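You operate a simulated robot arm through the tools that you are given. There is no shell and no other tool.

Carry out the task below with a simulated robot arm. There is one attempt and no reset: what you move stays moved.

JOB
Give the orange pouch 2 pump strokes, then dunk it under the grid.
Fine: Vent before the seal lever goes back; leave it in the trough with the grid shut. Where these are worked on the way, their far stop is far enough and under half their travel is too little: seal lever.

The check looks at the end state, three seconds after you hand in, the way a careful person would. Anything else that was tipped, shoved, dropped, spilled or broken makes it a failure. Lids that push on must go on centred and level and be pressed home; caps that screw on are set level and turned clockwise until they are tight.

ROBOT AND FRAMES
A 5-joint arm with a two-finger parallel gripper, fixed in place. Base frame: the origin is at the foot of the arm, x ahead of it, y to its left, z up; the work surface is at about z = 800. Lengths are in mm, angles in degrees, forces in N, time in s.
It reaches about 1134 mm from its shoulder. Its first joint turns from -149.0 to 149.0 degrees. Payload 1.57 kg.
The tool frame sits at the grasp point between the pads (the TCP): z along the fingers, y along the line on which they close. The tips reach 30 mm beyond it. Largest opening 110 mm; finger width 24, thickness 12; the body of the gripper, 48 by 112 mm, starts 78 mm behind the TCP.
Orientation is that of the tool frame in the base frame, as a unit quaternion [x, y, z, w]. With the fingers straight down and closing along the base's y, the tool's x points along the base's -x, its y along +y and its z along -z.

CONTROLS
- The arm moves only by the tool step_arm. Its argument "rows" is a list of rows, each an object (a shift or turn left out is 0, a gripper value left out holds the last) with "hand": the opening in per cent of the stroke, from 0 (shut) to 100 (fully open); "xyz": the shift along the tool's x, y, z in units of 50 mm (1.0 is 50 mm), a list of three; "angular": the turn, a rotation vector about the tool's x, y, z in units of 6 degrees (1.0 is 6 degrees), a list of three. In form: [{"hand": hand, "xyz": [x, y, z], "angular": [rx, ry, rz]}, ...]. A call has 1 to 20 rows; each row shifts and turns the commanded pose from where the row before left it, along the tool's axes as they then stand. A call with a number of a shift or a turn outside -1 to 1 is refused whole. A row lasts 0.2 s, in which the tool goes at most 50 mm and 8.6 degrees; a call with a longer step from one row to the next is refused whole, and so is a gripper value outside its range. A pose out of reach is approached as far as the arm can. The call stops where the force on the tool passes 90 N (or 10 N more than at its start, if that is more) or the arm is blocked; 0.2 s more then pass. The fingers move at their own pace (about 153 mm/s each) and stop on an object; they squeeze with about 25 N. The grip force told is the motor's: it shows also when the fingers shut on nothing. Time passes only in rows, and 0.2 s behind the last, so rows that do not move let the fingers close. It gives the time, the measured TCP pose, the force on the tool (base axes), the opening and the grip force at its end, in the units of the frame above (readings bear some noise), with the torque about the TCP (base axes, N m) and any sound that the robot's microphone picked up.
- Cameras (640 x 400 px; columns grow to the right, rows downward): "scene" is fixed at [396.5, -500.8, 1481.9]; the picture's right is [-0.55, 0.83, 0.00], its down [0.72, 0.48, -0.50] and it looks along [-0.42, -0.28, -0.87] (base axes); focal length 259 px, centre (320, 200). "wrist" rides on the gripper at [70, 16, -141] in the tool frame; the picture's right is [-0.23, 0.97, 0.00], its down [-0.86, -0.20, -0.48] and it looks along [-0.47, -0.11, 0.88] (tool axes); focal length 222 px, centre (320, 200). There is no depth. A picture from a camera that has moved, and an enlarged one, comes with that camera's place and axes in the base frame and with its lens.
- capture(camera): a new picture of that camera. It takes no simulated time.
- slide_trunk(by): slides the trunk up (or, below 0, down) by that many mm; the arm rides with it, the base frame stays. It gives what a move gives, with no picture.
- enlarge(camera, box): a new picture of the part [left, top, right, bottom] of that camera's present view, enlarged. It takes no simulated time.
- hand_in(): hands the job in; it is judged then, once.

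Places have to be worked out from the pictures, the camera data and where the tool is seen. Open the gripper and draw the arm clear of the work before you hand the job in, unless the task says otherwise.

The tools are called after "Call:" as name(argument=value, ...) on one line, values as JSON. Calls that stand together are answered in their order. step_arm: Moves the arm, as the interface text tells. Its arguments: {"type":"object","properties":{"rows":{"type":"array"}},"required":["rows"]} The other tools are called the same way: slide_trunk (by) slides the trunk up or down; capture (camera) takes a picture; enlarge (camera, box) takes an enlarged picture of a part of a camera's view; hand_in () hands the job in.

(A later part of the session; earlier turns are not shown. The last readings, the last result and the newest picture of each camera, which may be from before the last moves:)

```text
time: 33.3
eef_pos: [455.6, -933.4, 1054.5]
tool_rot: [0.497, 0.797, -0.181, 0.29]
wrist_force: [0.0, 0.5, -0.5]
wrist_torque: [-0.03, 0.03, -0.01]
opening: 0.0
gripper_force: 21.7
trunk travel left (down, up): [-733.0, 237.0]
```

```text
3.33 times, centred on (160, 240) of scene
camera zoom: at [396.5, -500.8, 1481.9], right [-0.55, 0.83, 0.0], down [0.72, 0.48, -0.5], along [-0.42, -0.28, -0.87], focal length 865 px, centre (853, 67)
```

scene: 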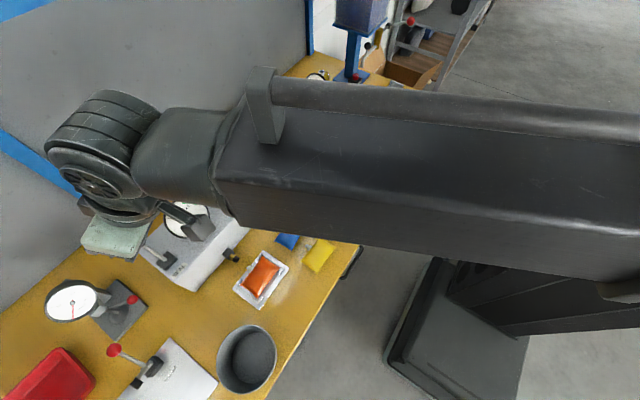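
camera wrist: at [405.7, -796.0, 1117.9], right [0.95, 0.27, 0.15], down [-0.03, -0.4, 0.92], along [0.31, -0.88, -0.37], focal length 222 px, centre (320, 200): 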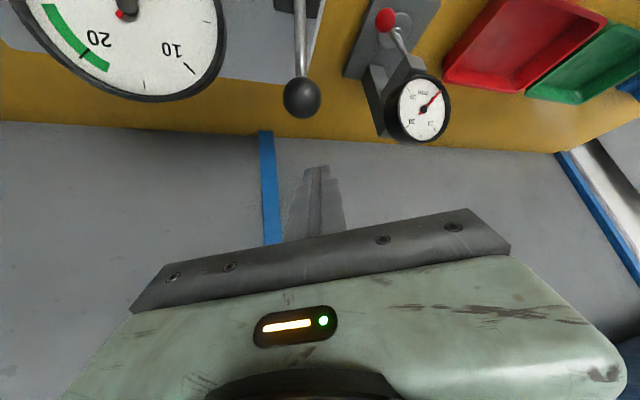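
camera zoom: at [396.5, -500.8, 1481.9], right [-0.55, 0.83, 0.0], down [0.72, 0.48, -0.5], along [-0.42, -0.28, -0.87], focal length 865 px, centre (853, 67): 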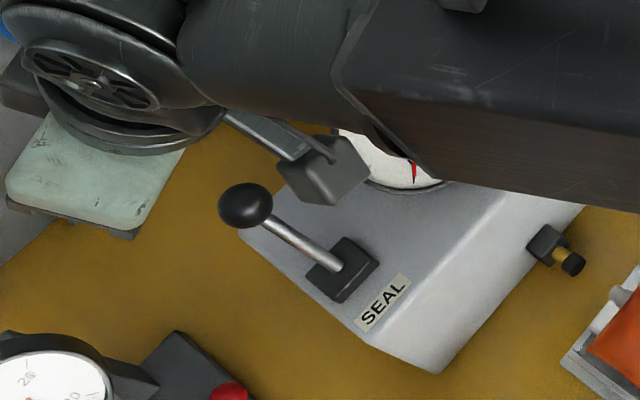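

The knob is lined up directly inboard of the closed fingers. I lower the last 34 mm.

Call:
slide_trunk(by=-34)

Call:
capture(camera="wrist")

```text
time: 34.1
eef_pos: [455.5, -933.4, 1020.7]
tool_rot: [0.497, 0.797, -0.181, 0.291]
wrist_force: [0.0, 0.1, 1.3]
wrist_torque: [0.01, 0.01, -0.01]
opening: 0.0
gripper_force: 21.4
trunk travel left (down, up): [-699.0, 271.0]
```

```text
taken
camera wrist: at [405.7, -796.0, 1083.8], right [0.95, 0.27, 0.15], down [-0.03, -0.4, 0.92], along [0.31, -0.88, -0.37], focal length 222 px, centre (320, 200)
```

wrist: 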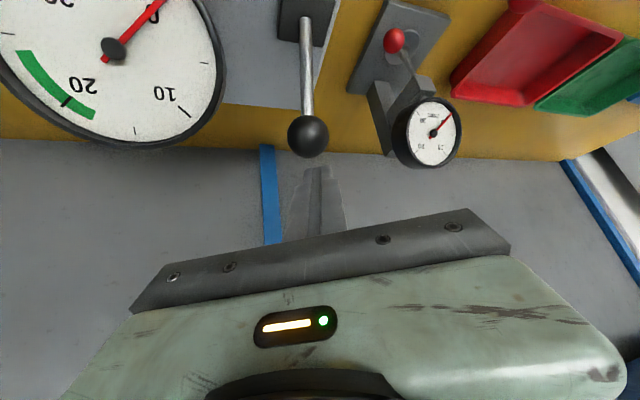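

Now I push the knob forward (+y), 60 mm first, keeping the tool plane turned with the azimuth.

Call:
step_arm(rows=[{"xyz": [0.275, 0.176, -0.231], "angular": [-0.054, 0, -0.064]}, {"xyz": [0.275, 0.176, -0.231], "angular": [-0.054, 0, -0.064]}, {"xyz": [0.275, 0.176, -0.231], "angular": [-0.054, 0, -0.064]}])

Call:
capture(camera="wrist")

Call:
enlarge(camera="scene", box=[80, 180, 300, 320])

```text
time: 34.9
eef_pos: [456.8, -867.9, 1030.4]
tool_rot: [0.485, 0.801, -0.182, 0.3]
wrist_force: [17.5, 0.2, 68.1]
wrist_torque: [-0.76, -0.05, 0.17]
opening: 0.1
gripper_force: 21.4
trunk travel left (down, up): [-699.0, 271.0]
```

```text
taken
camera wrist: at [402.1, -731.7, 1089.6], right [0.94, 0.3, 0.15], down [-0.02, -0.39, 0.92], along [0.34, -0.87, -0.36], focal length 222 px, centre (320, 200)
```

wrist: 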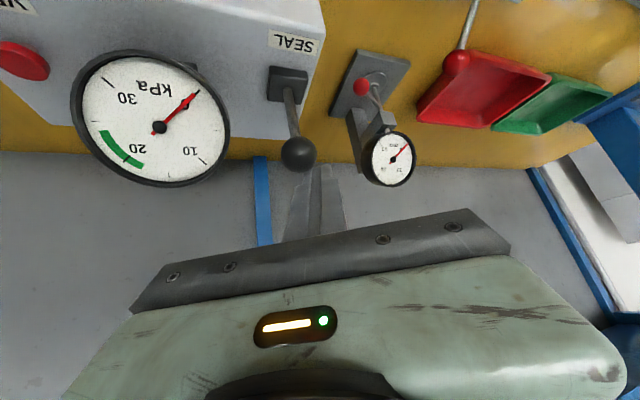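

```text
2.86 times, centred on (190, 250) of scene
camera zoom: at [396.5, -500.8, 1481.9], right [-0.55, 0.83, 0.0], down [0.72, 0.48, -0.5], along [-0.42, -0.28, -0.87], focal length 741 px, centre (691, 57)
```

zoom: 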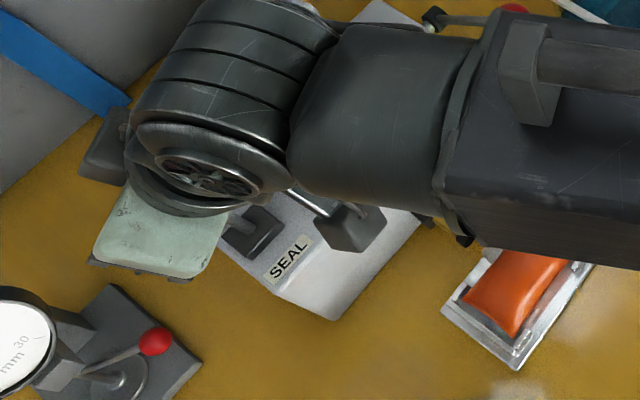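

The lever is now about upright (knob near (443,−867,997)). The 68 N is mostly vertical, because the knob's arc lifts the bar. I raise the trunk slightly to relieve it.

Call:
slide_trunk(by=8)

```text
time: 35.5
eef_pos: [451.4, -872.0, 1028.2]
tool_rot: [0.487, 0.805, -0.178, 0.289]
wrist_force: [-0.8, 0.3, -0.1]
wrist_torque: [-0.02, -0.1, 0.09]
opening: 0.0
gripper_force: 21.5
trunk travel left (down, up): [-707.0, 263.0]
```

The force is relieved. I continue pushing forward 40 mm.

Call:
step_arm(rows=[{"xyz": [0.206, 0.132, -0.173], "angular": [-0.04, 0, -0.048]}, {"xyz": [0.206, 0.132, -0.173], "angular": [-0.04, 0, -0.048]}, {"xyz": [0.206, 0.132, -0.173], "angular": [-0.04, 0, -0.048]}])

Call:
capture(camera="wrist")

```text
time: 36.3
eef_pos: [453.5, -840.2, 1029.0]
tool_rot: [0.477, 0.806, -0.181, 0.301]
wrist_force: [16.8, -80.9, 21.5]
wrist_torque: [-2.73, -0.46, 0.46]
opening: 0.0
gripper_force: 21.0
trunk travel left (down, up): [-707.0, 263.0]
```

```text
taken
camera wrist: at [397.2, -703.5, 1088.7], right [0.94, 0.32, 0.15], down [-0.01, -0.38, 0.92], along [0.35, -0.87, -0.35], focal length 222 px, centre (320, 200)
```

wrist: 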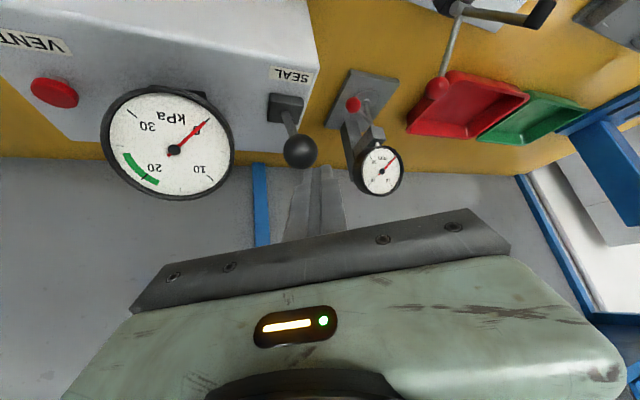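

The force went to 81 N along −y with the knob near (443.5,−844,990), which looks like the forward stop, about 20° past upright. I back the fingers off 25 mm and check the lever and the nozzle.

Call:
step_arm(rows=[{"xyz": [-0.206, -0.132, 0.173], "angular": [0.04, 0, 0.048]}, {"xyz": [-0.206, -0.132, 0.173], "angular": [0.04, 0, 0.048]}, {}])

Call:
capture(camera="wrist")

Call:
enlarge(camera="scene", box=[120, 200, 300, 320])

```text
time: 37.1
eef_pos: [455.4, -858.6, 1027.2]
tool_rot: [0.484, 0.806, -0.175, 0.293]
wrist_force: [-0.6, -1.2, -0.4]
wrist_torque: [0.02, -0.04, 0.02]
opening: 0.0
gripper_force: 21.1
trunk travel left (down, up): [-707.0, 263.0]
```

```text
taken
camera wrist: at [400.4, -722.4, 1091.2], right [0.94, 0.3, 0.15], down [-0.01, -0.4, 0.92], along [0.34, -0.86, -0.38], focal length 222 px, centre (320, 200)
```

wrist: 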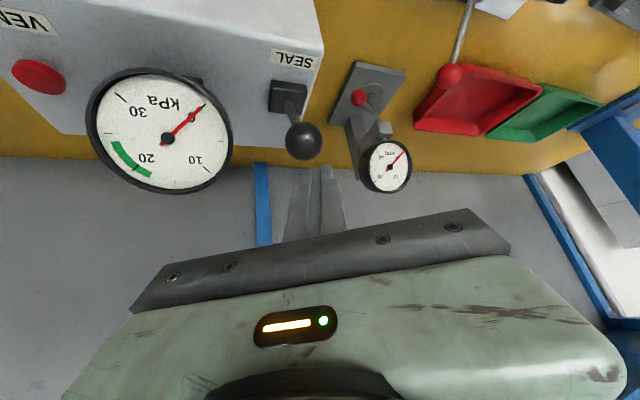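

```text
3.33 times, centred on (210, 260) of scene
camera zoom: at [396.5, -500.8, 1481.9], right [-0.55, 0.83, 0.0], down [0.72, 0.48, -0.5], along [-0.42, -0.28, -0.87], focal length 865 px, centre (687, 0)
```

zoom: 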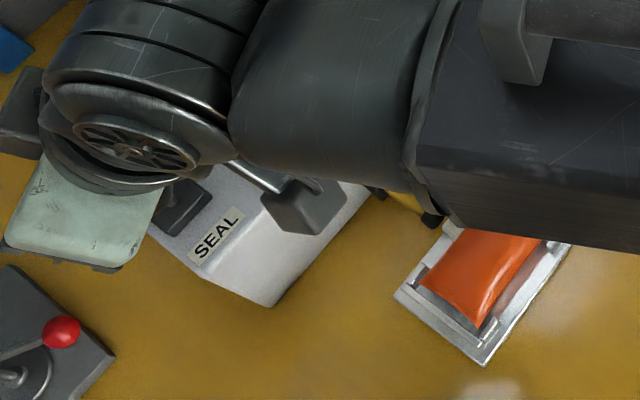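

The lever stayed forward (knob at y≈−846, z≈990). I raise, bring the tool back upright and out of the way, then check the nozzle.

Call:
slide_trunk(by=100)

Call:
step_arm(rows=[{"xyz": [0.542, -0.5025, -0.455], "angular": [0.185, 0, 0.22]}, {"xyz": [0.542, -0.5025, -0.455], "angular": [0.185, 0, 0.22]}, {"xyz": [0.542, -0.5025, -0.455], "angular": [0.185, 0, 0.22]}, {"xyz": [0.542, -0.5025, -0.455], "angular": [0.185, 0, 0.22]}, {"angular": [0, 0.952, 0]}, {"angular": [0, 0.952, 0]}, {"angular": [0, 0.952, 0]}, {"angular": [0, 0.952, 0]}, {"angular": [0, 0.952, 0]}, {"angular": [0, 0.952, 0]}, {"angular": [0, 0.952, 0]}, {}])

Call:
capture(camera="wrist")

Call:
capture(camera="scene")

```text
time: 38.4
eef_pos: [454.0, -857.8, 1129.1]
tool_rot: [0.484, 0.805, -0.176, 0.293]
wrist_force: [-0.2, -0.5, -0.2]
wrist_torque: [0.0, -0.03, 0.0]
opening: 0.4
gripper_force: 21.8
trunk travel left (down, up): [-807.0, 163.0]
```

```text
time: 41.0
eef_pos: [303.4, -772.7, 1073.9]
tool_rot: [0.566, 0.825, 0.0, 0.0]
wrist_force: [-0.7, 0.4, 0.2]
wrist_torque: [0.02, -0.01, 0.02]
opening: 0.0
gripper_force: 20.7
out of reach, approached as far as the arm can: row 5, 6, 7, 8, 9, 10
trunk travel left (down, up): [-807.0, 163.0]
```

```text
taken
camera wrist: at [292.3, -701.5, 1214.1], right [0.99, 0.14, 0.0], down [0.12, -0.87, 0.48], along [0.07, -0.47, -0.88], focal length 222 px, centre (320, 200)
```

wrist: 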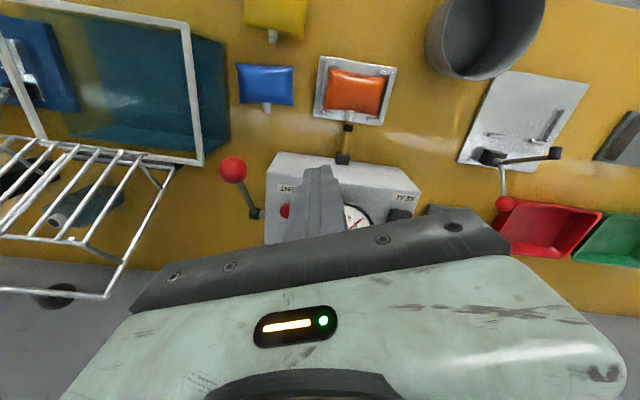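

```text
taken
```

scene: 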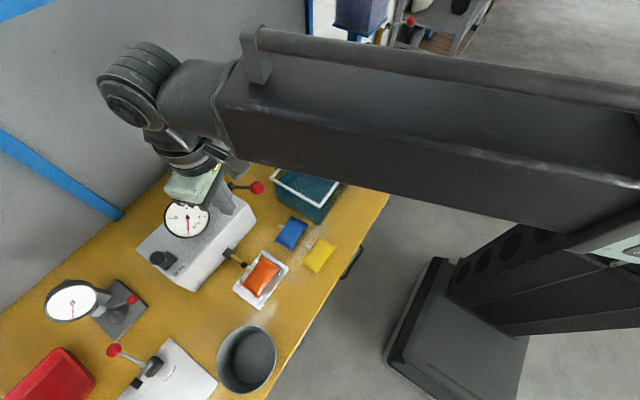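

The nozzle seems to have come forward to the port. I enlarge to verify.

Call:
enlarge(camera="scene", box=[210, 225, 310, 315])

Call:
enlarge(camera="scene", box=[130, 180, 260, 300])

Call:
enlarge(camera="wrist", box=[210, 40, 430, 250])

```text
4.44 times, centred on (260, 270) of scene
camera zoom: at [396.5, -500.8, 1481.9], right [-0.55, 0.83, 0.0], down [0.72, 0.48, -0.5], along [-0.42, -0.28, -0.87], focal length 1153 px, centre (587, -111)
```

zoom: 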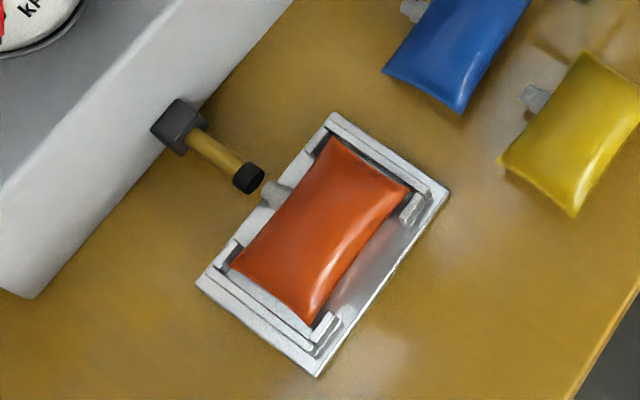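

```text
3.33 times, centred on (195, 240) of scene
camera zoom: at [396.5, -500.8, 1481.9], right [-0.55, 0.83, 0.0], down [0.72, 0.48, -0.5], along [-0.42, -0.28, -0.87], focal length 865 px, centre (737, 67)
```

zoom: 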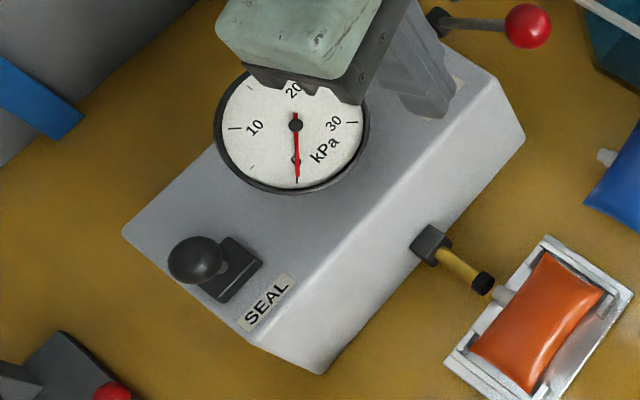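

```text
1.90 times, centred on (320, 145) of wrist
camera zoom: at [292.3, -701.5, 1214.1], right [0.99, 0.14, 0.0], down [0.12, -0.87, 0.48], along [0.07, -0.47, -0.88], focal length 423 px, centre (320, 305)
```

zoom: 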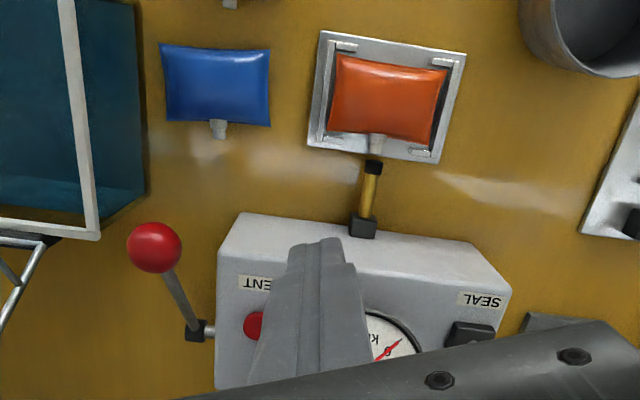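

I zoom in on the nozzle/port junction to see whether it's actually seated.

Call:
enlarge(camera="scene", box=[240, 255, 290, 290])

Call:
enlarge(camera="wrist", box=[320, 90, 380, 170])

Call:
enlarge(camera="scene", box=[140, 235, 200, 285])

```text
11.43 times, centred on (265, 272) of scene
camera zoom: at [396.5, -500.8, 1481.9], right [-0.55, 0.83, 0.0], down [0.72, 0.48, -0.5], along [-0.42, -0.28, -0.87], focal length 2964 px, centre (949, -629)
```

zoom: 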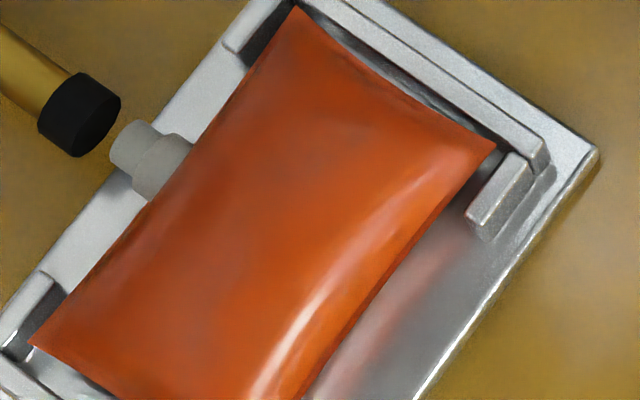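

```text
5.00 times, centred on (350, 130) of wrist
camera zoom: at [292.3, -701.5, 1214.1], right [0.99, 0.14, 0.0], down [0.12, -0.87, 0.48], along [0.07, -0.47, -0.88], focal length 1111 px, centre (170, 550)
```

zoom: 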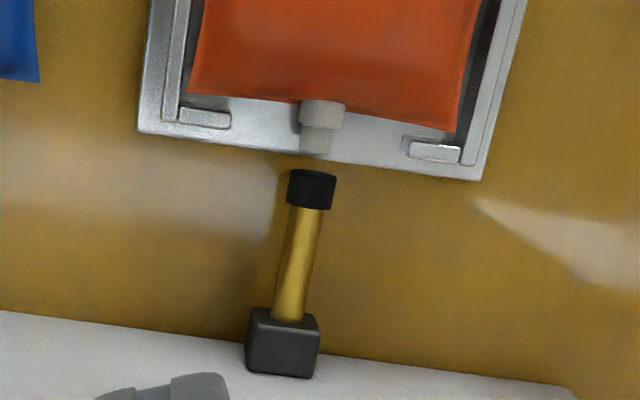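

```text
8.00 times, centred on (170, 260) of scene
camera zoom: at [396.5, -500.8, 1481.9], right [-0.55, 0.83, 0.0], down [0.72, 0.48, -0.5], along [-0.42, -0.28, -0.87], focal length 2075 px, centre (1520, -280)
```

zoom: 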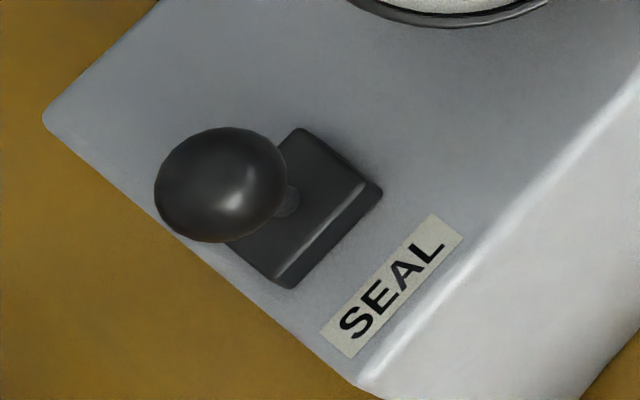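

There's a small (about 5 mm) gap at the nozzle; the gauge will tell me whether it counts as sealed. For the pump I plan to grip the ball, near (200,−811,962), with the tool tilted 60° out and follow its arc by un-tilting. I move into the pre-grasp pose inboard of the ball, still high.

Call:
step_arm(rows=[{"hand": 65, "xyz": [0.642, -0.65, 0], "angular": [0, 0, 0.417]}, {"xyz": [0.642, -0.65, 0], "angular": [0, 0, 0.417]}, {"xyz": [0.642, -0.65, 0], "angular": [0, 0, 0.417]}, {"angular": [0, -1, 0]}, {"angular": [0, -1, 0]}, {"angular": [0, -1, 0]}, {"angular": [0, -1, 0]}, {"angular": [0, -1, 0]}, {"angular": [0, -1, 0]}, {"angular": [0, -1, 0]}, {"angular": [0, -1, 0]}, {"angular": [0, -1, 0]}, {"angular": [0, -1, 0]}, {}])

Call:
capture(camera="wrist")

Call:
capture(camera="scene")

```text
time: 44.0
eef_pos: [179.6, -717.9, 1191.4]
tool_rot: [0.536, 0.681, -0.309, 0.393]
wrist_force: [-0.1, 0.2, -0.9]
wrist_torque: [0.01, 0.01, -0.01]
opening: 71.6
gripper_force: 0.0
out of reach, approached as far as the arm can: row 5, 6, 7, 8, 9, 10, 11, 12, 13
trunk travel left (down, up): [-807.0, 163.0]
```

```text
taken
camera wrist: at [158.4, -560.6, 1202.0], right [0.97, 0.12, 0.2], down [-0.19, -0.06, 0.98], along [0.13, -0.99, -0.04], focal length 222 px, centre (320, 200)
```

wrist: 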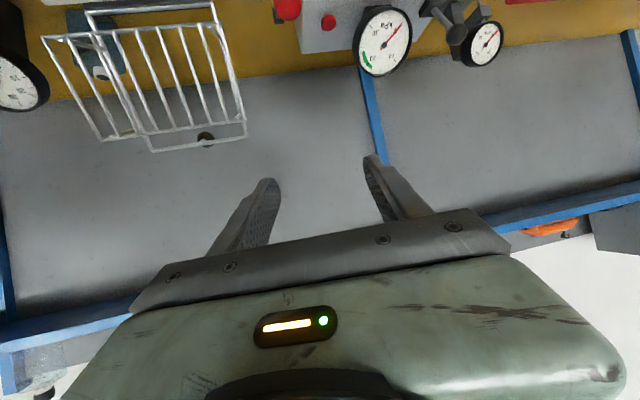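

```text
taken
```

scene: 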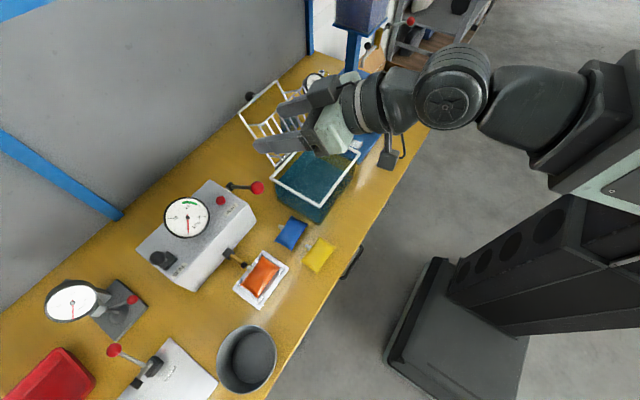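

The tool is tilted 60° and clear (L refined to about 235 mm). I slide down to z≈968, level with the ball and inboard of it.

Call:
slide_trunk(by=-223)

Call:
capture(camera="wrist")

Call:
capture(camera="scene")

```text
time: 46.4
eef_pos: [179.8, -717.9, 968.5]
tool_rot: [0.536, 0.681, -0.309, 0.392]
wrist_force: [-0.2, -0.1, 0.1]
wrist_torque: [0.0, 0.0, 0.0]
opening: 71.4
gripper_force: 0.0
trunk travel left (down, up): [-584.0, 386.0]
```

```text
taken
camera wrist: at [158.5, -560.6, 978.9], right [0.97, 0.12, 0.2], down [-0.19, -0.06, 0.98], along [0.13, -0.99, -0.04], focal length 222 px, centre (320, 200)
```

wrist: 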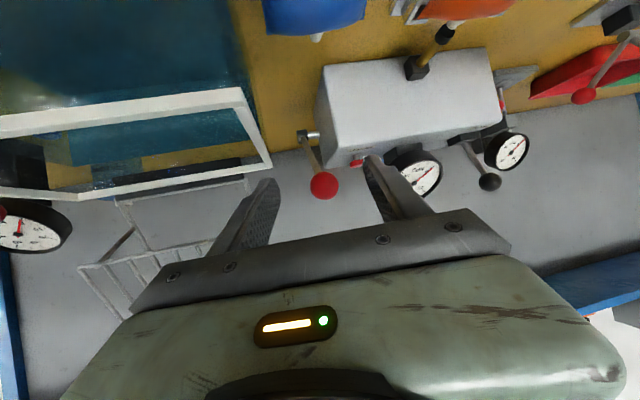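

```text
taken
```

scene: 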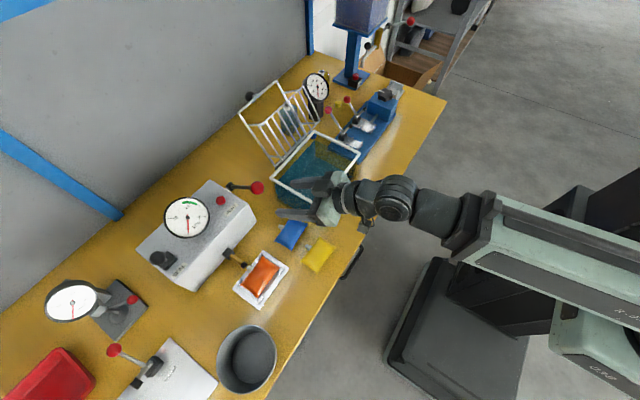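

From this side view the ball lies at about (198,−811,955). I lower 4 mm and advance the open fingers around it.

Call:
slide_trunk(by=-4)

Call:
step_arm(rows=[{"xyz": [-0.284, -0.025, 0.492]}, {"xyz": [-0.284, -0.025, 0.492]}, {"xyz": [-0.284, -0.025, 0.492]}, {}])

Call:
capture(camera="wrist")

Call:
enlarge(camera="scene", box=[190, 130, 350, 250])

```text
time: 46.9
eef_pos: [179.5, -718.9, 965.5]
tool_rot: [0.536, 0.681, -0.309, 0.392]
wrist_force: [-0.7, 1.5, 0.2]
wrist_torque: [0.0, 0.01, -0.03]
opening: 71.5
gripper_force: 0.1
trunk travel left (down, up): [-580.0, 390.0]
```

```text
time: 47.9
eef_pos: [197.6, -803.0, 964.6]
tool_rot: [0.537, 0.681, -0.309, 0.391]
wrist_force: [-1.1, -0.4, -1.0]
wrist_torque: [0.01, 0.03, 0.03]
opening: 71.7
gripper_force: 0.1
trunk travel left (down, up): [-580.0, 390.0]
```

```text
taken
camera wrist: at [175.1, -645.3, 974.7], right [0.97, 0.12, 0.2], down [-0.19, -0.06, 0.98], along [0.13, -0.99, -0.04], focal length 222 px, centre (320, 200)
```

wrist: 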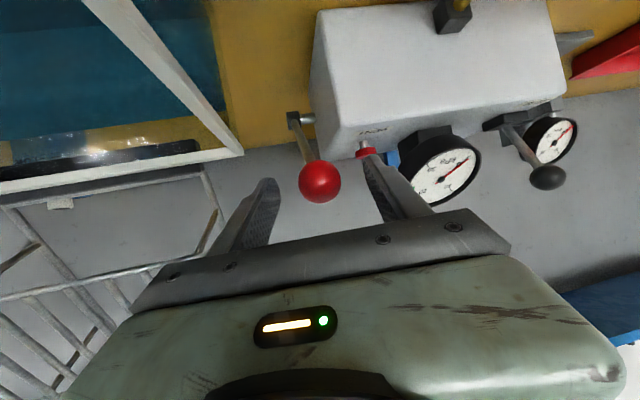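

```text
3.33 times, centred on (270, 190) of scene
camera zoom: at [396.5, -500.8, 1481.9], right [-0.55, 0.83, 0.0], down [0.72, 0.48, -0.5], along [-0.42, -0.28, -0.87], focal length 865 px, centre (487, 233)
```

zoom: 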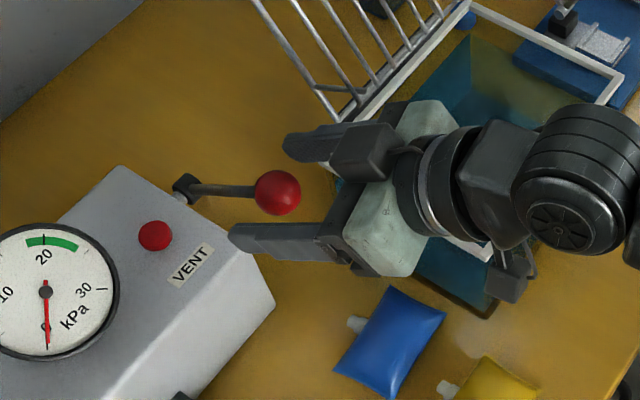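

The ball lies between the pads in both views. I close on it.

Call:
step_arm(rows=[{"hand": 0}, {"hand": 0}, {"hand": 0}])

Call:
capture(camera="wrist")

```text
time: 48.7
eef_pos: [196.3, -802.5, 964.4]
tool_rot: [0.536, 0.681, -0.308, 0.392]
wrist_force: [1.7, 0.5, -0.1]
wrist_torque: [-0.01, -0.06, 0.01]
opening: 33.0
gripper_force: 41.2
trunk travel left (down, up): [-580.0, 390.0]
```

```text
taken
camera wrist: at [175.2, -645.0, 974.8], right [0.97, 0.12, 0.2], down [-0.19, -0.06, 0.98], along [0.13, -0.99, -0.04], focal length 222 px, centre (320, 200)
```

wrist: 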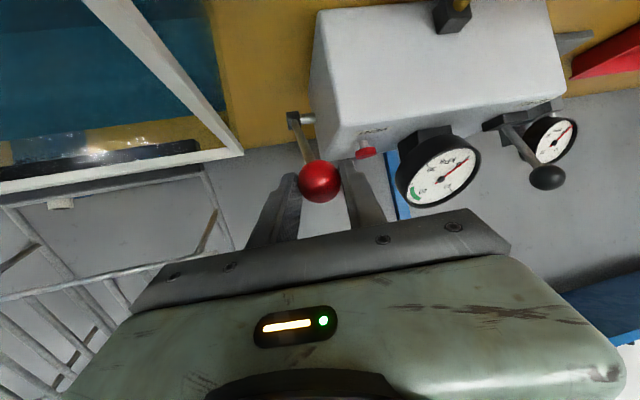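

The ball is gripped (33 mm). I start the first down-stroke along the arc (three rows), then check forces and gauge.

Call:
step_arm(rows=[{"xyz": [0.499, 0.074, -0.041], "angular": [0, 1, 0]}, {"xyz": [0.42, 0.05, 0.072], "angular": [0, 1, 0]}, {"xyz": [0.336, 0.033, 0.147], "angular": [0, 1, 0]}])

Call:
capture(camera="wrist")

Call:
enlarge(camera="scene", box=[150, 150, 310, 270])

```text
time: 49.5
eef_pos: [196.7, -771.9, 906.9]
tool_rot: [0.577, 0.734, -0.221, 0.281]
wrist_force: [-6.4, -5.5, 8.5]
wrist_torque: [-1.27, -0.21, -0.08]
opening: 33.3
gripper_force: 41.4
trunk travel left (down, up): [-580.0, 390.0]
```

```text
taken
camera wrist: at [177.7, -625.2, 965.6], right [0.99, 0.06, 0.15], down [-0.12, -0.35, 0.93], along [0.11, -0.93, -0.34], focal length 222 px, centre (320, 200)
```

wrist: 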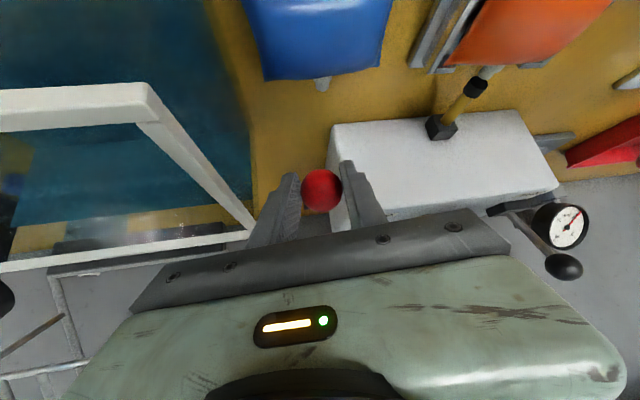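

```text
3.33 times, centred on (230, 210) of scene
camera zoom: at [396.5, -500.8, 1481.9], right [-0.55, 0.83, 0.0], down [0.72, 0.48, -0.5], along [-0.42, -0.28, -0.87], focal length 865 px, centre (620, 167)
```

zoom: 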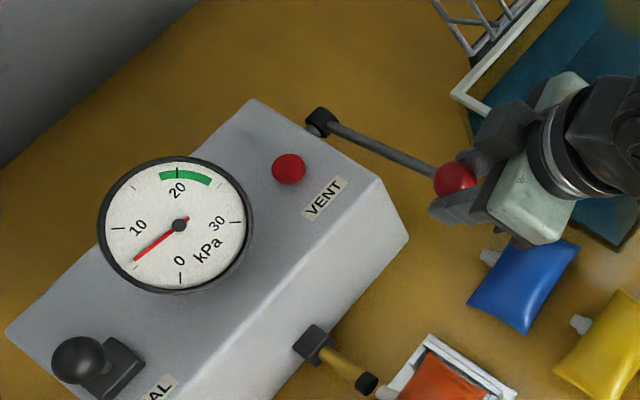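

The gauge has risen to about 6 kPa, so the seal works, and the motion follows the arc with low forces. I continue the down-stroke.

Call:
step_arm(rows=[{"xyz": [0.257, 0.021, 0.186], "angular": [0, 1, 0]}, {"xyz": [0.181, 0.012, 0.2], "angular": [0, 1, 0]}])

Call:
enlarge(camera="scene", box=[150, 150, 310, 270])

```text
time: 50.1
eef_pos: [197.0, -766.5, 880.1]
tool_rot: [0.598, 0.758, -0.161, 0.204]
wrist_force: [-12.2, -6.3, 24.7]
wrist_torque: [-0.37, -0.04, -0.15]
opening: 33.3
gripper_force: 41.3
trunk travel left (down, up): [-580.0, 390.0]
```

```text
3.33 times, centred on (230, 210) of scene
camera zoom: at [396.5, -500.8, 1481.9], right [-0.55, 0.83, 0.0], down [0.72, 0.48, -0.5], along [-0.42, -0.28, -0.87], focal length 865 px, centre (620, 167)
```

zoom: 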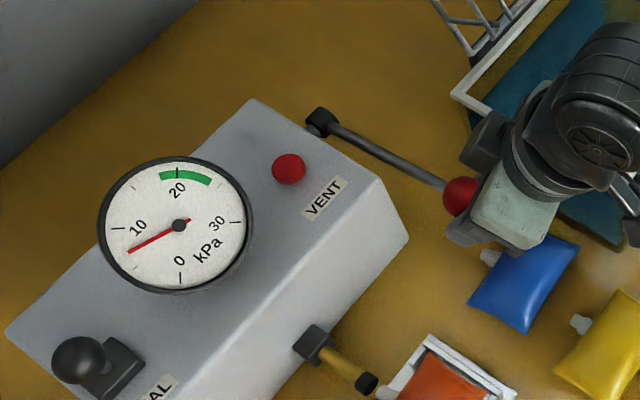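

The gauge reads about 8 kPa with the force still moderate. I continue toward the bottom stop.

Call:
step_arm(rows=[{"xyz": [0.114, 0.016, 0.193], "angular": [0, 1, 0]}, {"xyz": [0.057, 0.012, 0.167], "angular": [0, 1, 0]}])

Call:
enlarge(camera="scene", box=[150, 150, 310, 270])

```text
time: 50.7
eef_pos: [201.1, -766.7, 857.9]
tool_rot: [0.61, 0.777, -0.095, 0.122]
wrist_force: [-0.3, -0.7, 0.3]
wrist_torque: [0.0, 0.01, 0.02]
opening: 0.4
gripper_force: 22.1
trunk travel left (down, up): [-580.0, 390.0]
```

```text
3.33 times, centred on (230, 210) of scene
camera zoom: at [396.5, -500.8, 1481.9], right [-0.55, 0.83, 0.0], down [0.72, 0.48, -0.5], along [-0.42, -0.28, -0.87], focal length 865 px, centre (620, 167)
```

zoom: 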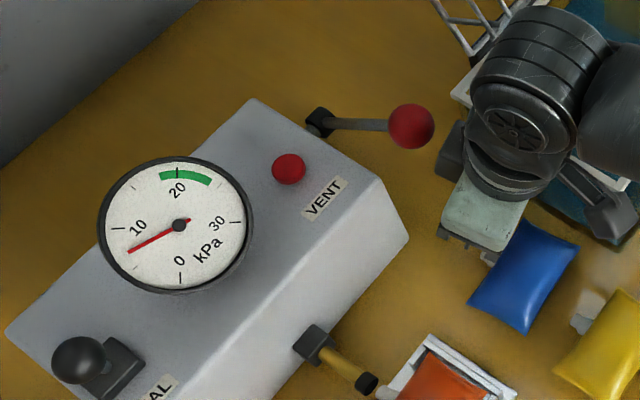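

The ball slipped out of the grip near the bottom, and the spring returned the lever to the top. The gauge holds at about 7 kPa. I first draw inward and rise clear, then straighten the tool so I can push the ball from above.

Call:
step_arm(rows=[{"xyz": [0.57, 0, -0.185]}, {}])

Call:
slide_trunk(by=200)

Call:
step_arm(rows=[{"hand": 11, "angular": [0, 1, 0]}, {"angular": [0, 1, 0]}, {"angular": [0, 1, 0]}, {}])

Call:
enlarge(camera="scene", box=[150, 150, 310, 270])

Call:
capture(camera="wrist")

```text
time: 51.3
eef_pos: [193.6, -736.4, 858.0]
tool_rot: [0.611, 0.776, -0.096, 0.122]
wrist_force: [0.1, -0.2, -0.1]
wrist_torque: [0.01, -0.02, -0.01]
opening: 0.0
gripper_force: 21.7
trunk travel left (down, up): [-580.0, 390.0]
```

```text
time: 53.5
eef_pos: [193.0, -738.0, 1058.7]
tool_rot: [0.611, 0.776, -0.097, 0.122]
wrist_force: [0.0, -0.6, -0.7]
wrist_torque: [0.01, 0.01, 0.03]
opening: 0.0
gripper_force: 21.3
trunk travel left (down, up): [-780.0, 190.0]
```

```text
time: 54.5
eef_pos: [192.8, -737.3, 1045.8]
tool_rot: [0.619, 0.786, 0.002, -0.001]
wrist_force: [-1.4, 1.1, -0.1]
wrist_torque: [0.0, -0.03, -0.02]
opening: 12.1
gripper_force: 0.1
out of reach, approached as far as the arm can: row 1, 2
trunk travel left (down, up): [-780.0, 190.0]
```

```text
3.33 times, centred on (230, 210) of scene
camera zoom: at [396.5, -500.8, 1481.9], right [-0.55, 0.83, 0.0], down [0.72, 0.48, -0.5], along [-0.42, -0.28, -0.87], focal length 865 px, centre (620, 167)
```

zoom: 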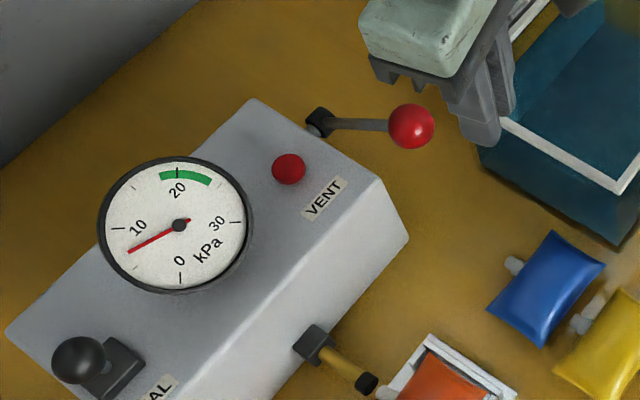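

```text
taken
camera wrist: at [192.1, -665.4, 1187.1], right [1.0, 0.01, 0.0], down [0.01, -0.88, 0.48], along [0.0, -0.48, -0.88], focal length 222 px, centre (320, 200)
```

wrist: 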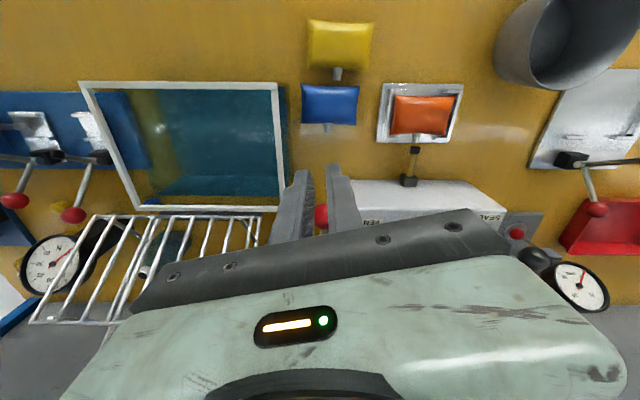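

The lever is back at its rest top (ball near (199,−814,956)), and the gauge holds at 7. I place the tool, upright with the fingers nearly shut, over the ball and come down to just above it.

Call:
step_arm(rows=[{"xyz": [-0.674, -0.094, 0]}, {"xyz": [-0.674, -0.094, 0]}, {}])

Call:
slide_trunk(by=-36)

Call:
enlarge(camera="wrist", box=[220, 100, 420, 240])

Call:
enlarge(camera="scene", box=[190, 130, 310, 220])

```text
time: 55.3
eef_pos: [199.4, -805.6, 1046.3]
tool_rot: [0.619, 0.786, 0.0, 0.0]
wrist_force: [-0.7, -0.4, -0.6]
wrist_torque: [-0.05, -0.03, 0.01]
opening: 12.0
gripper_force: 0.0
trunk travel left (down, up): [-780.0, 190.0]
```

```text
time: 56.1
eef_pos: [200.7, -805.1, 1009.8]
tool_rot: [0.619, 0.785, 0.0, -0.001]
wrist_force: [0.0, 0.4, -0.2]
wrist_torque: [-0.02, -0.02, -0.02]
opening: 12.1
gripper_force: 0.1
trunk travel left (down, up): [-744.0, 226.0]
```

```text
2.86 times, centred on (320, 170) of wrist
camera zoom: at [198.4, -733.3, 1151.1], right [1.0, 0.01, 0.0], down [0.01, -0.88, 0.48], along [0.0, -0.48, -0.88], focal length 635 px, centre (320, 286)
```

zoom: 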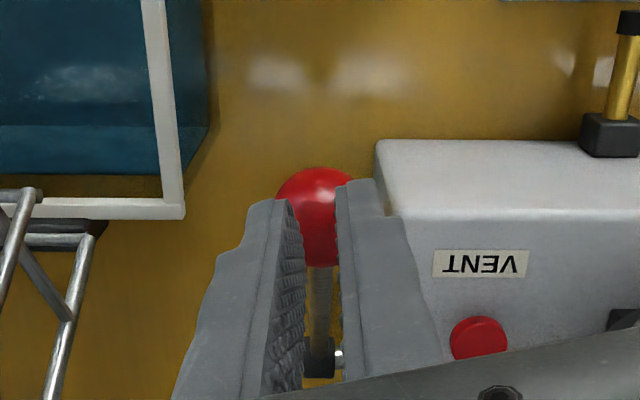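

```text
4.44 times, centred on (250, 175) of scene
camera zoom: at [396.5, -500.8, 1481.9], right [-0.55, 0.83, 0.0], down [0.72, 0.48, -0.5], along [-0.42, -0.28, -0.87], focal length 1153 px, centre (631, 311)
```

zoom: 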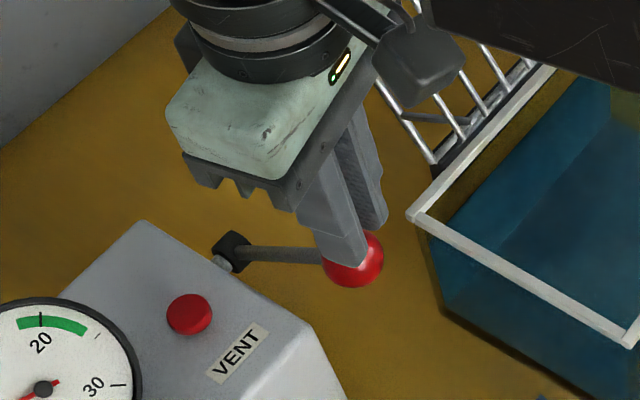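

The fingertips are centred over the ball. I slide down to press the second stroke, in stages.

Call:
slide_trunk(by=-24)

Call:
enlarge(camera="scene", box=[150, 150, 310, 270])

```text
time: 56.8
eef_pos: [199.9, -805.4, 986.8]
tool_rot: [0.618, 0.786, 0.0, 0.0]
wrist_force: [2.5, -0.2, 1.1]
wrist_torque: [0.04, -0.02, -0.01]
opening: 13.4
gripper_force: 0.7
trunk travel left (down, up): [-720.0, 250.0]
```

```text
3.33 times, centred on (230, 210) of scene
camera zoom: at [396.5, -500.8, 1481.9], right [-0.55, 0.83, 0.0], down [0.72, 0.48, -0.5], along [-0.42, -0.28, -0.87], focal length 865 px, centre (620, 167)
```

zoom: 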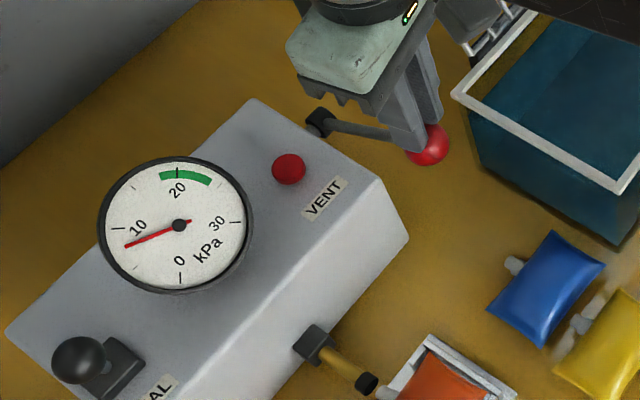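

The gauge started to rise (7.6) with little force. I step the tool forward with the ball and push lower.

Call:
step_arm(rows=[{"xyz": [0.3, 0.07, 0]}])

Call:
slide_trunk(by=-22)

Call:
enlarge(camera="scene", box=[150, 150, 310, 270])

```text
time: 57.2
eef_pos: [200.0, -789.5, 987.4]
tool_rot: [0.619, 0.786, 0.001, -0.001]
wrist_force: [-0.7, 1.7, 2.7]
wrist_torque: [0.01, 0.03, 0.01]
opening: 12.7
gripper_force: 0.0
trunk travel left (down, up): [-720.0, 250.0]
```

```text
time: 57.8
eef_pos: [198.9, -788.9, 964.1]
tool_rot: [0.618, 0.786, 0.0, -0.001]
wrist_force: [-0.4, -0.4, 1.6]
wrist_torque: [-0.06, 0.0, -0.01]
opening: 13.3
gripper_force: 0.8
trunk travel left (down, up): [-698.0, 272.0]
```

```text
3.33 times, centred on (230, 210) of scene
camera zoom: at [396.5, -500.8, 1481.9], right [-0.55, 0.83, 0.0], down [0.72, 0.48, -0.5], along [-0.42, -0.28, -0.87], focal length 865 px, centre (620, 167)
```

zoom: 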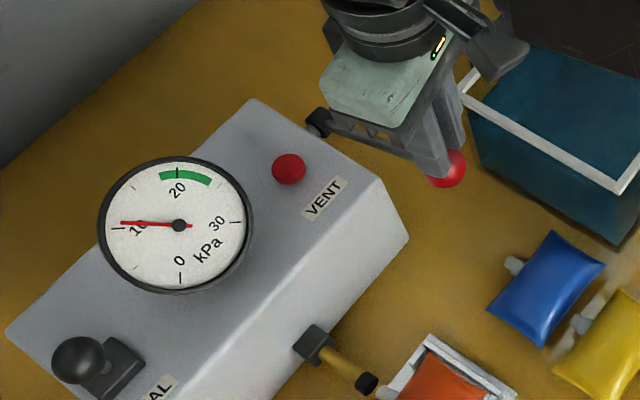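

The gauge is about 10.3, a rate of roughly 0.235 kPa per degree, which suggests the first stroke travelled about 30°. I continue down.

Call:
step_arm(rows=[{"xyz": [0.21, 0.05, 0]}])

Call:
slide_trunk(by=-30)

Call:
enlarge(camera="scene", box=[150, 150, 310, 270])

```text
time: 58.2
eef_pos: [200.2, -778.6, 964.2]
tool_rot: [0.618, 0.786, 0.0, -0.001]
wrist_force: [-0.9, -0.2, 2.4]
wrist_torque: [-0.01, 0.06, 0.04]
opening: 12.8
gripper_force: 0.5
trunk travel left (down, up): [-698.0, 272.0]
```

```text
time: 59.0
eef_pos: [199.1, -779.2, 934.9]
tool_rot: [0.618, 0.786, 0.0, 0.0]
wrist_force: [-0.7, -0.3, 2.7]
wrist_torque: [-0.01, 0.05, -0.1]
opening: 13.4
gripper_force: 0.7
trunk travel left (down, up): [-668.0, 302.0]
```

```text
3.33 times, centred on (230, 210) of scene
camera zoom: at [396.5, -500.8, 1481.9], right [-0.55, 0.83, 0.0], down [0.72, 0.48, -0.5], along [-0.42, -0.28, -0.87], focal length 865 px, centre (620, 167)
```

zoom: 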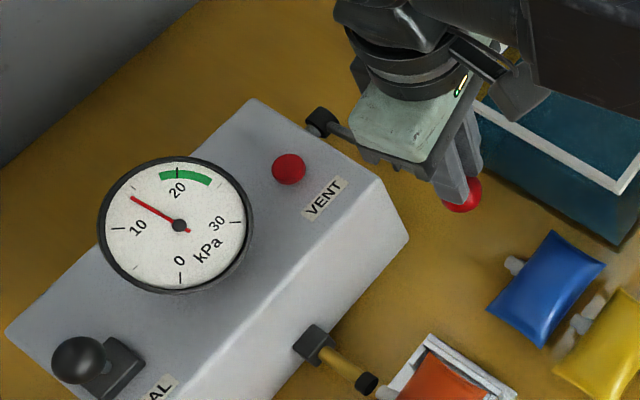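

The gauge reads about 13.4. I continue in smaller steps to find the bottom stop.

Call:
step_arm(rows=[{"xyz": [0.1, 0.025, 0]}])

Call:
slide_trunk(by=-9)

Call:
enlarge(camera="scene", box=[150, 150, 310, 270])

```text
time: 59.4
eef_pos: [200.0, -772.9, 934.0]
tool_rot: [0.618, 0.786, 0.0, 0.0]
wrist_force: [-1.0, -0.3, 3.4]
wrist_torque: [-0.05, 0.03, 0.06]
opening: 13.8
gripper_force: 0.6
trunk travel left (down, up): [-668.0, 302.0]
```

```text
time: 60.0
eef_pos: [200.1, -772.3, 926.8]
tool_rot: [0.618, 0.786, -0.001, 0.0]
wrist_force: [-0.7, -2.8, 22.9]
wrist_torque: [-0.36, 0.12, 0.16]
opening: 13.2
gripper_force: 0.6
trunk travel left (down, up): [-659.0, 311.0]
```

```text
3.33 times, centred on (230, 210) of scene
camera zoom: at [396.5, -500.8, 1481.9], right [-0.55, 0.83, 0.0], down [0.72, 0.48, -0.5], along [-0.42, -0.28, -0.87], focal length 865 px, centre (620, 167)
```

zoom: 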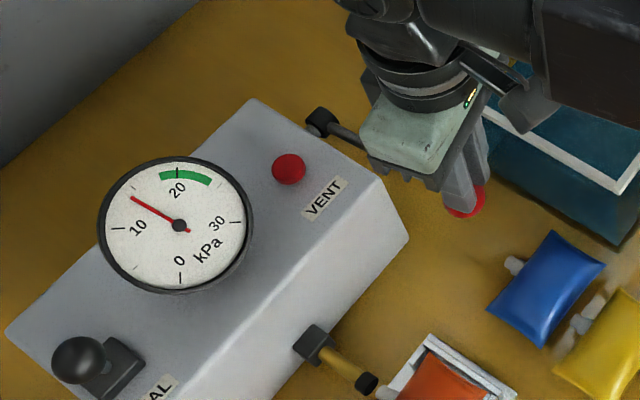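

The force rose to 23 N with no more gauge change, so this is the bottom stop. A full stroke is about 7 kPa, meaning the first stroke was also complete; two strokes are done (about 14 kPa). I raise to let the lever spring back.

Call:
slide_trunk(by=150)

Call:
enlarge(camera="scene", box=[150, 150, 310, 270])

Call:
capture(camera="wrist")

```text
time: 61.7
eef_pos: [200.5, -773.3, 1076.0]
tool_rot: [0.618, 0.786, 0.001, -0.001]
wrist_force: [-0.5, 0.7, -0.7]
wrist_torque: [0.03, 0.01, 0.03]
opening: 12.1
gripper_force: 0.1
trunk travel left (down, up): [-809.0, 161.0]
```

```text
3.33 times, centred on (230, 210) of scene
camera zoom: at [396.5, -500.8, 1481.9], right [-0.55, 0.83, 0.0], down [0.72, 0.48, -0.5], along [-0.42, -0.28, -0.87], focal length 865 px, centre (620, 167)
```

zoom: 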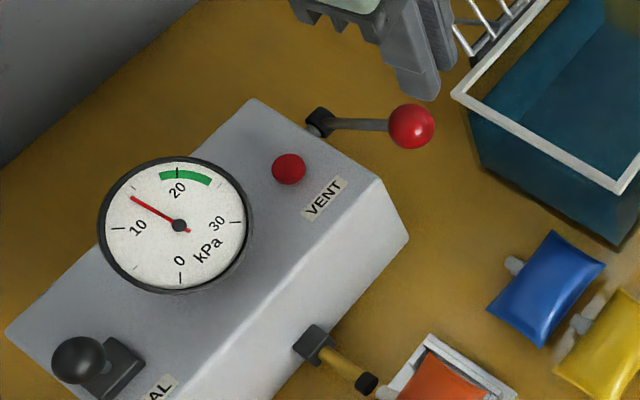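

```text
taken
camera wrist: at [198.6, -702.0, 1216.0], right [1.0, 0.01, 0.0], down [0.01, -0.88, 0.48], along [0.0, -0.48, -0.88], focal length 222 px, centre (320, 200)
```

wrist: 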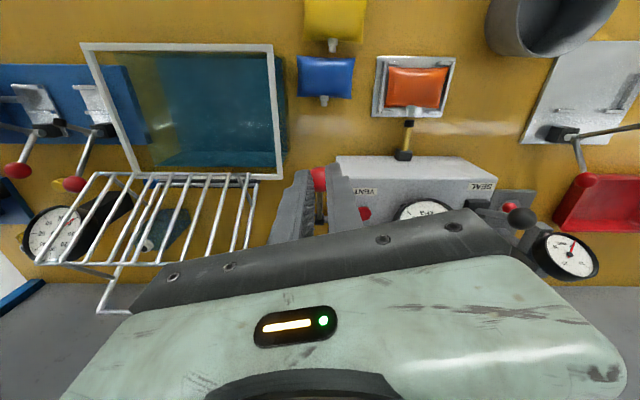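

The lever is back up and the gauge holds at about 13.4. Next is VENT at (267,−886,919). I spin the gripper so its narrow side faces the gauge, with fingers closed.

Call:
step_arm(rows=[{"hand": 0, "angular": [0, 0, -0.971]}, {"angular": [0, 0, -0.971]}, {"angular": [0, 0, -0.971]}, {"angular": [0, 0, -0.971]}, {"angular": [0, 0, -0.971]}, {"angular": [0, 0, -0.971]}, {"angular": [0, 0, -0.971]}, {"angular": [0, 0, -0.971]}, {"angular": [0, 0, -0.971]}, {"angular": [0, 0, -0.971]}, {"angular": [0, 0, -0.971]}, {"angular": [0, 0, -0.971]}, {"angular": [0, 0, -0.971]}, {"angular": [0, 0, -0.971]}, {"angular": [0, 0, -0.971]}, {"angular": [0, 0, -0.971]}, {}])

Call:
step_arm(rows=[{"angular": [1, 0, 0]}, {"angular": [1, 0, 0]}, {"xyz": [-0.206, -0.791, 0.168]}, {"xyz": [-0.206, -0.791, 0.168]}, {"xyz": [-0.206, -0.791, 0.168]}, {}])

Call:
capture(camera="wrist")

Call:
capture(camera="scene")

```text
time: 65.3
eef_pos: [200.1, -775.3, 1075.8]
tool_rot: [-0.149, 0.989, 0.001, 0.0]
wrist_force: [-0.2, 0.3, -0.2]
wrist_torque: [-0.05, 0.01, 0.01]
opening: 0.1
gripper_force: 21.3
trunk travel left (down, up): [-809.0, 161.0]
```

```text
time: 66.7
eef_pos: [266.5, -880.6, 1080.9]
tool_rot: [-0.146, 0.984, -0.104, 0.016]
wrist_force: [-0.1, 0.1, 0.3]
wrist_torque: [0.0, -0.02, 0.02]
opening: 0.1
gripper_force: 21.6
out of reach, approached as far as the arm can: row 2
trunk travel left (down, up): [-809.0, 161.0]
```

```text
taken
camera wrist: at [185.0, -857.8, 1214.6], right [-0.06, 0.98, -0.2], down [0.85, 0.16, 0.51], along [0.53, -0.14, -0.84], focal length 222 px, centre (320, 200)
```

wrist: 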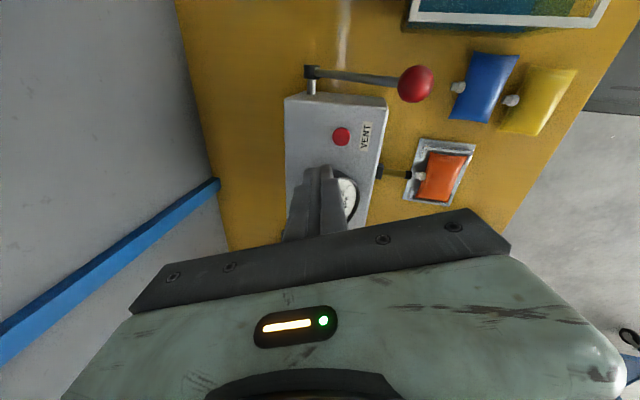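

```text
taken
```

scene: 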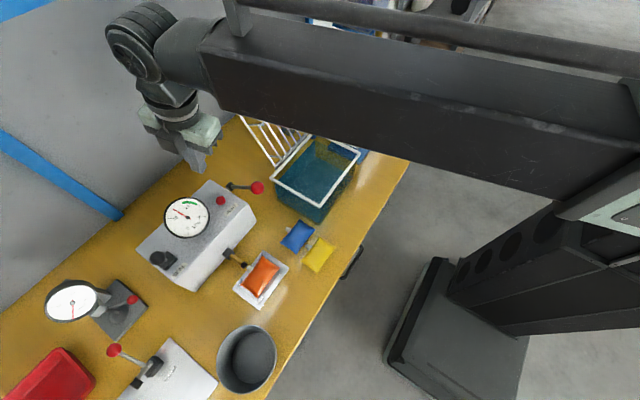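

The vent button re-measures at (267,−885,919), directly under the tip. I lower close to it.

Call:
slide_trunk(by=-116)

Call:
enlarge(camera="wrist", box=[220, 60, 420, 240])

Call:
enlarge(camera="scene", box=[150, 140, 280, 260])

```text
time: 68.2
eef_pos: [265.8, -880.5, 965.1]
tool_rot: [-0.147, 0.984, -0.104, 0.015]
wrist_force: [0.7, 0.5, 0.5]
wrist_torque: [0.0, 0.03, -0.01]
opening: 0.0
gripper_force: 21.8
trunk travel left (down, up): [-693.0, 277.0]
```

```text
2.22 times, centred on (320, 150) of wrist
camera zoom: at [184.7, -857.5, 1098.8], right [-0.06, 0.98, -0.2], down [0.85, 0.16, 0.51], along [0.53, -0.14, -0.84], focal length 494 px, centre (320, 311)
```

zoom: 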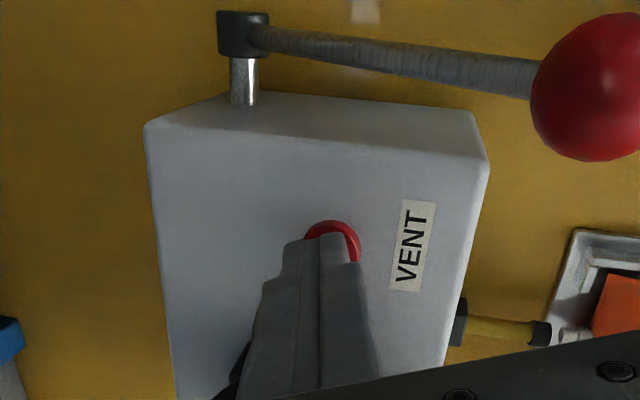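

```text
3.33 times, centred on (215, 200) of scene
camera zoom: at [396.5, -500.8, 1481.9], right [-0.55, 0.83, 0.0], down [0.72, 0.48, -0.5], along [-0.42, -0.28, -0.87], focal length 865 px, centre (670, 200)
```

zoom: 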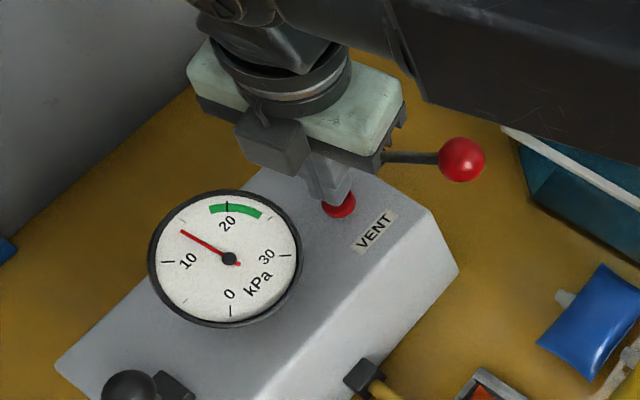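

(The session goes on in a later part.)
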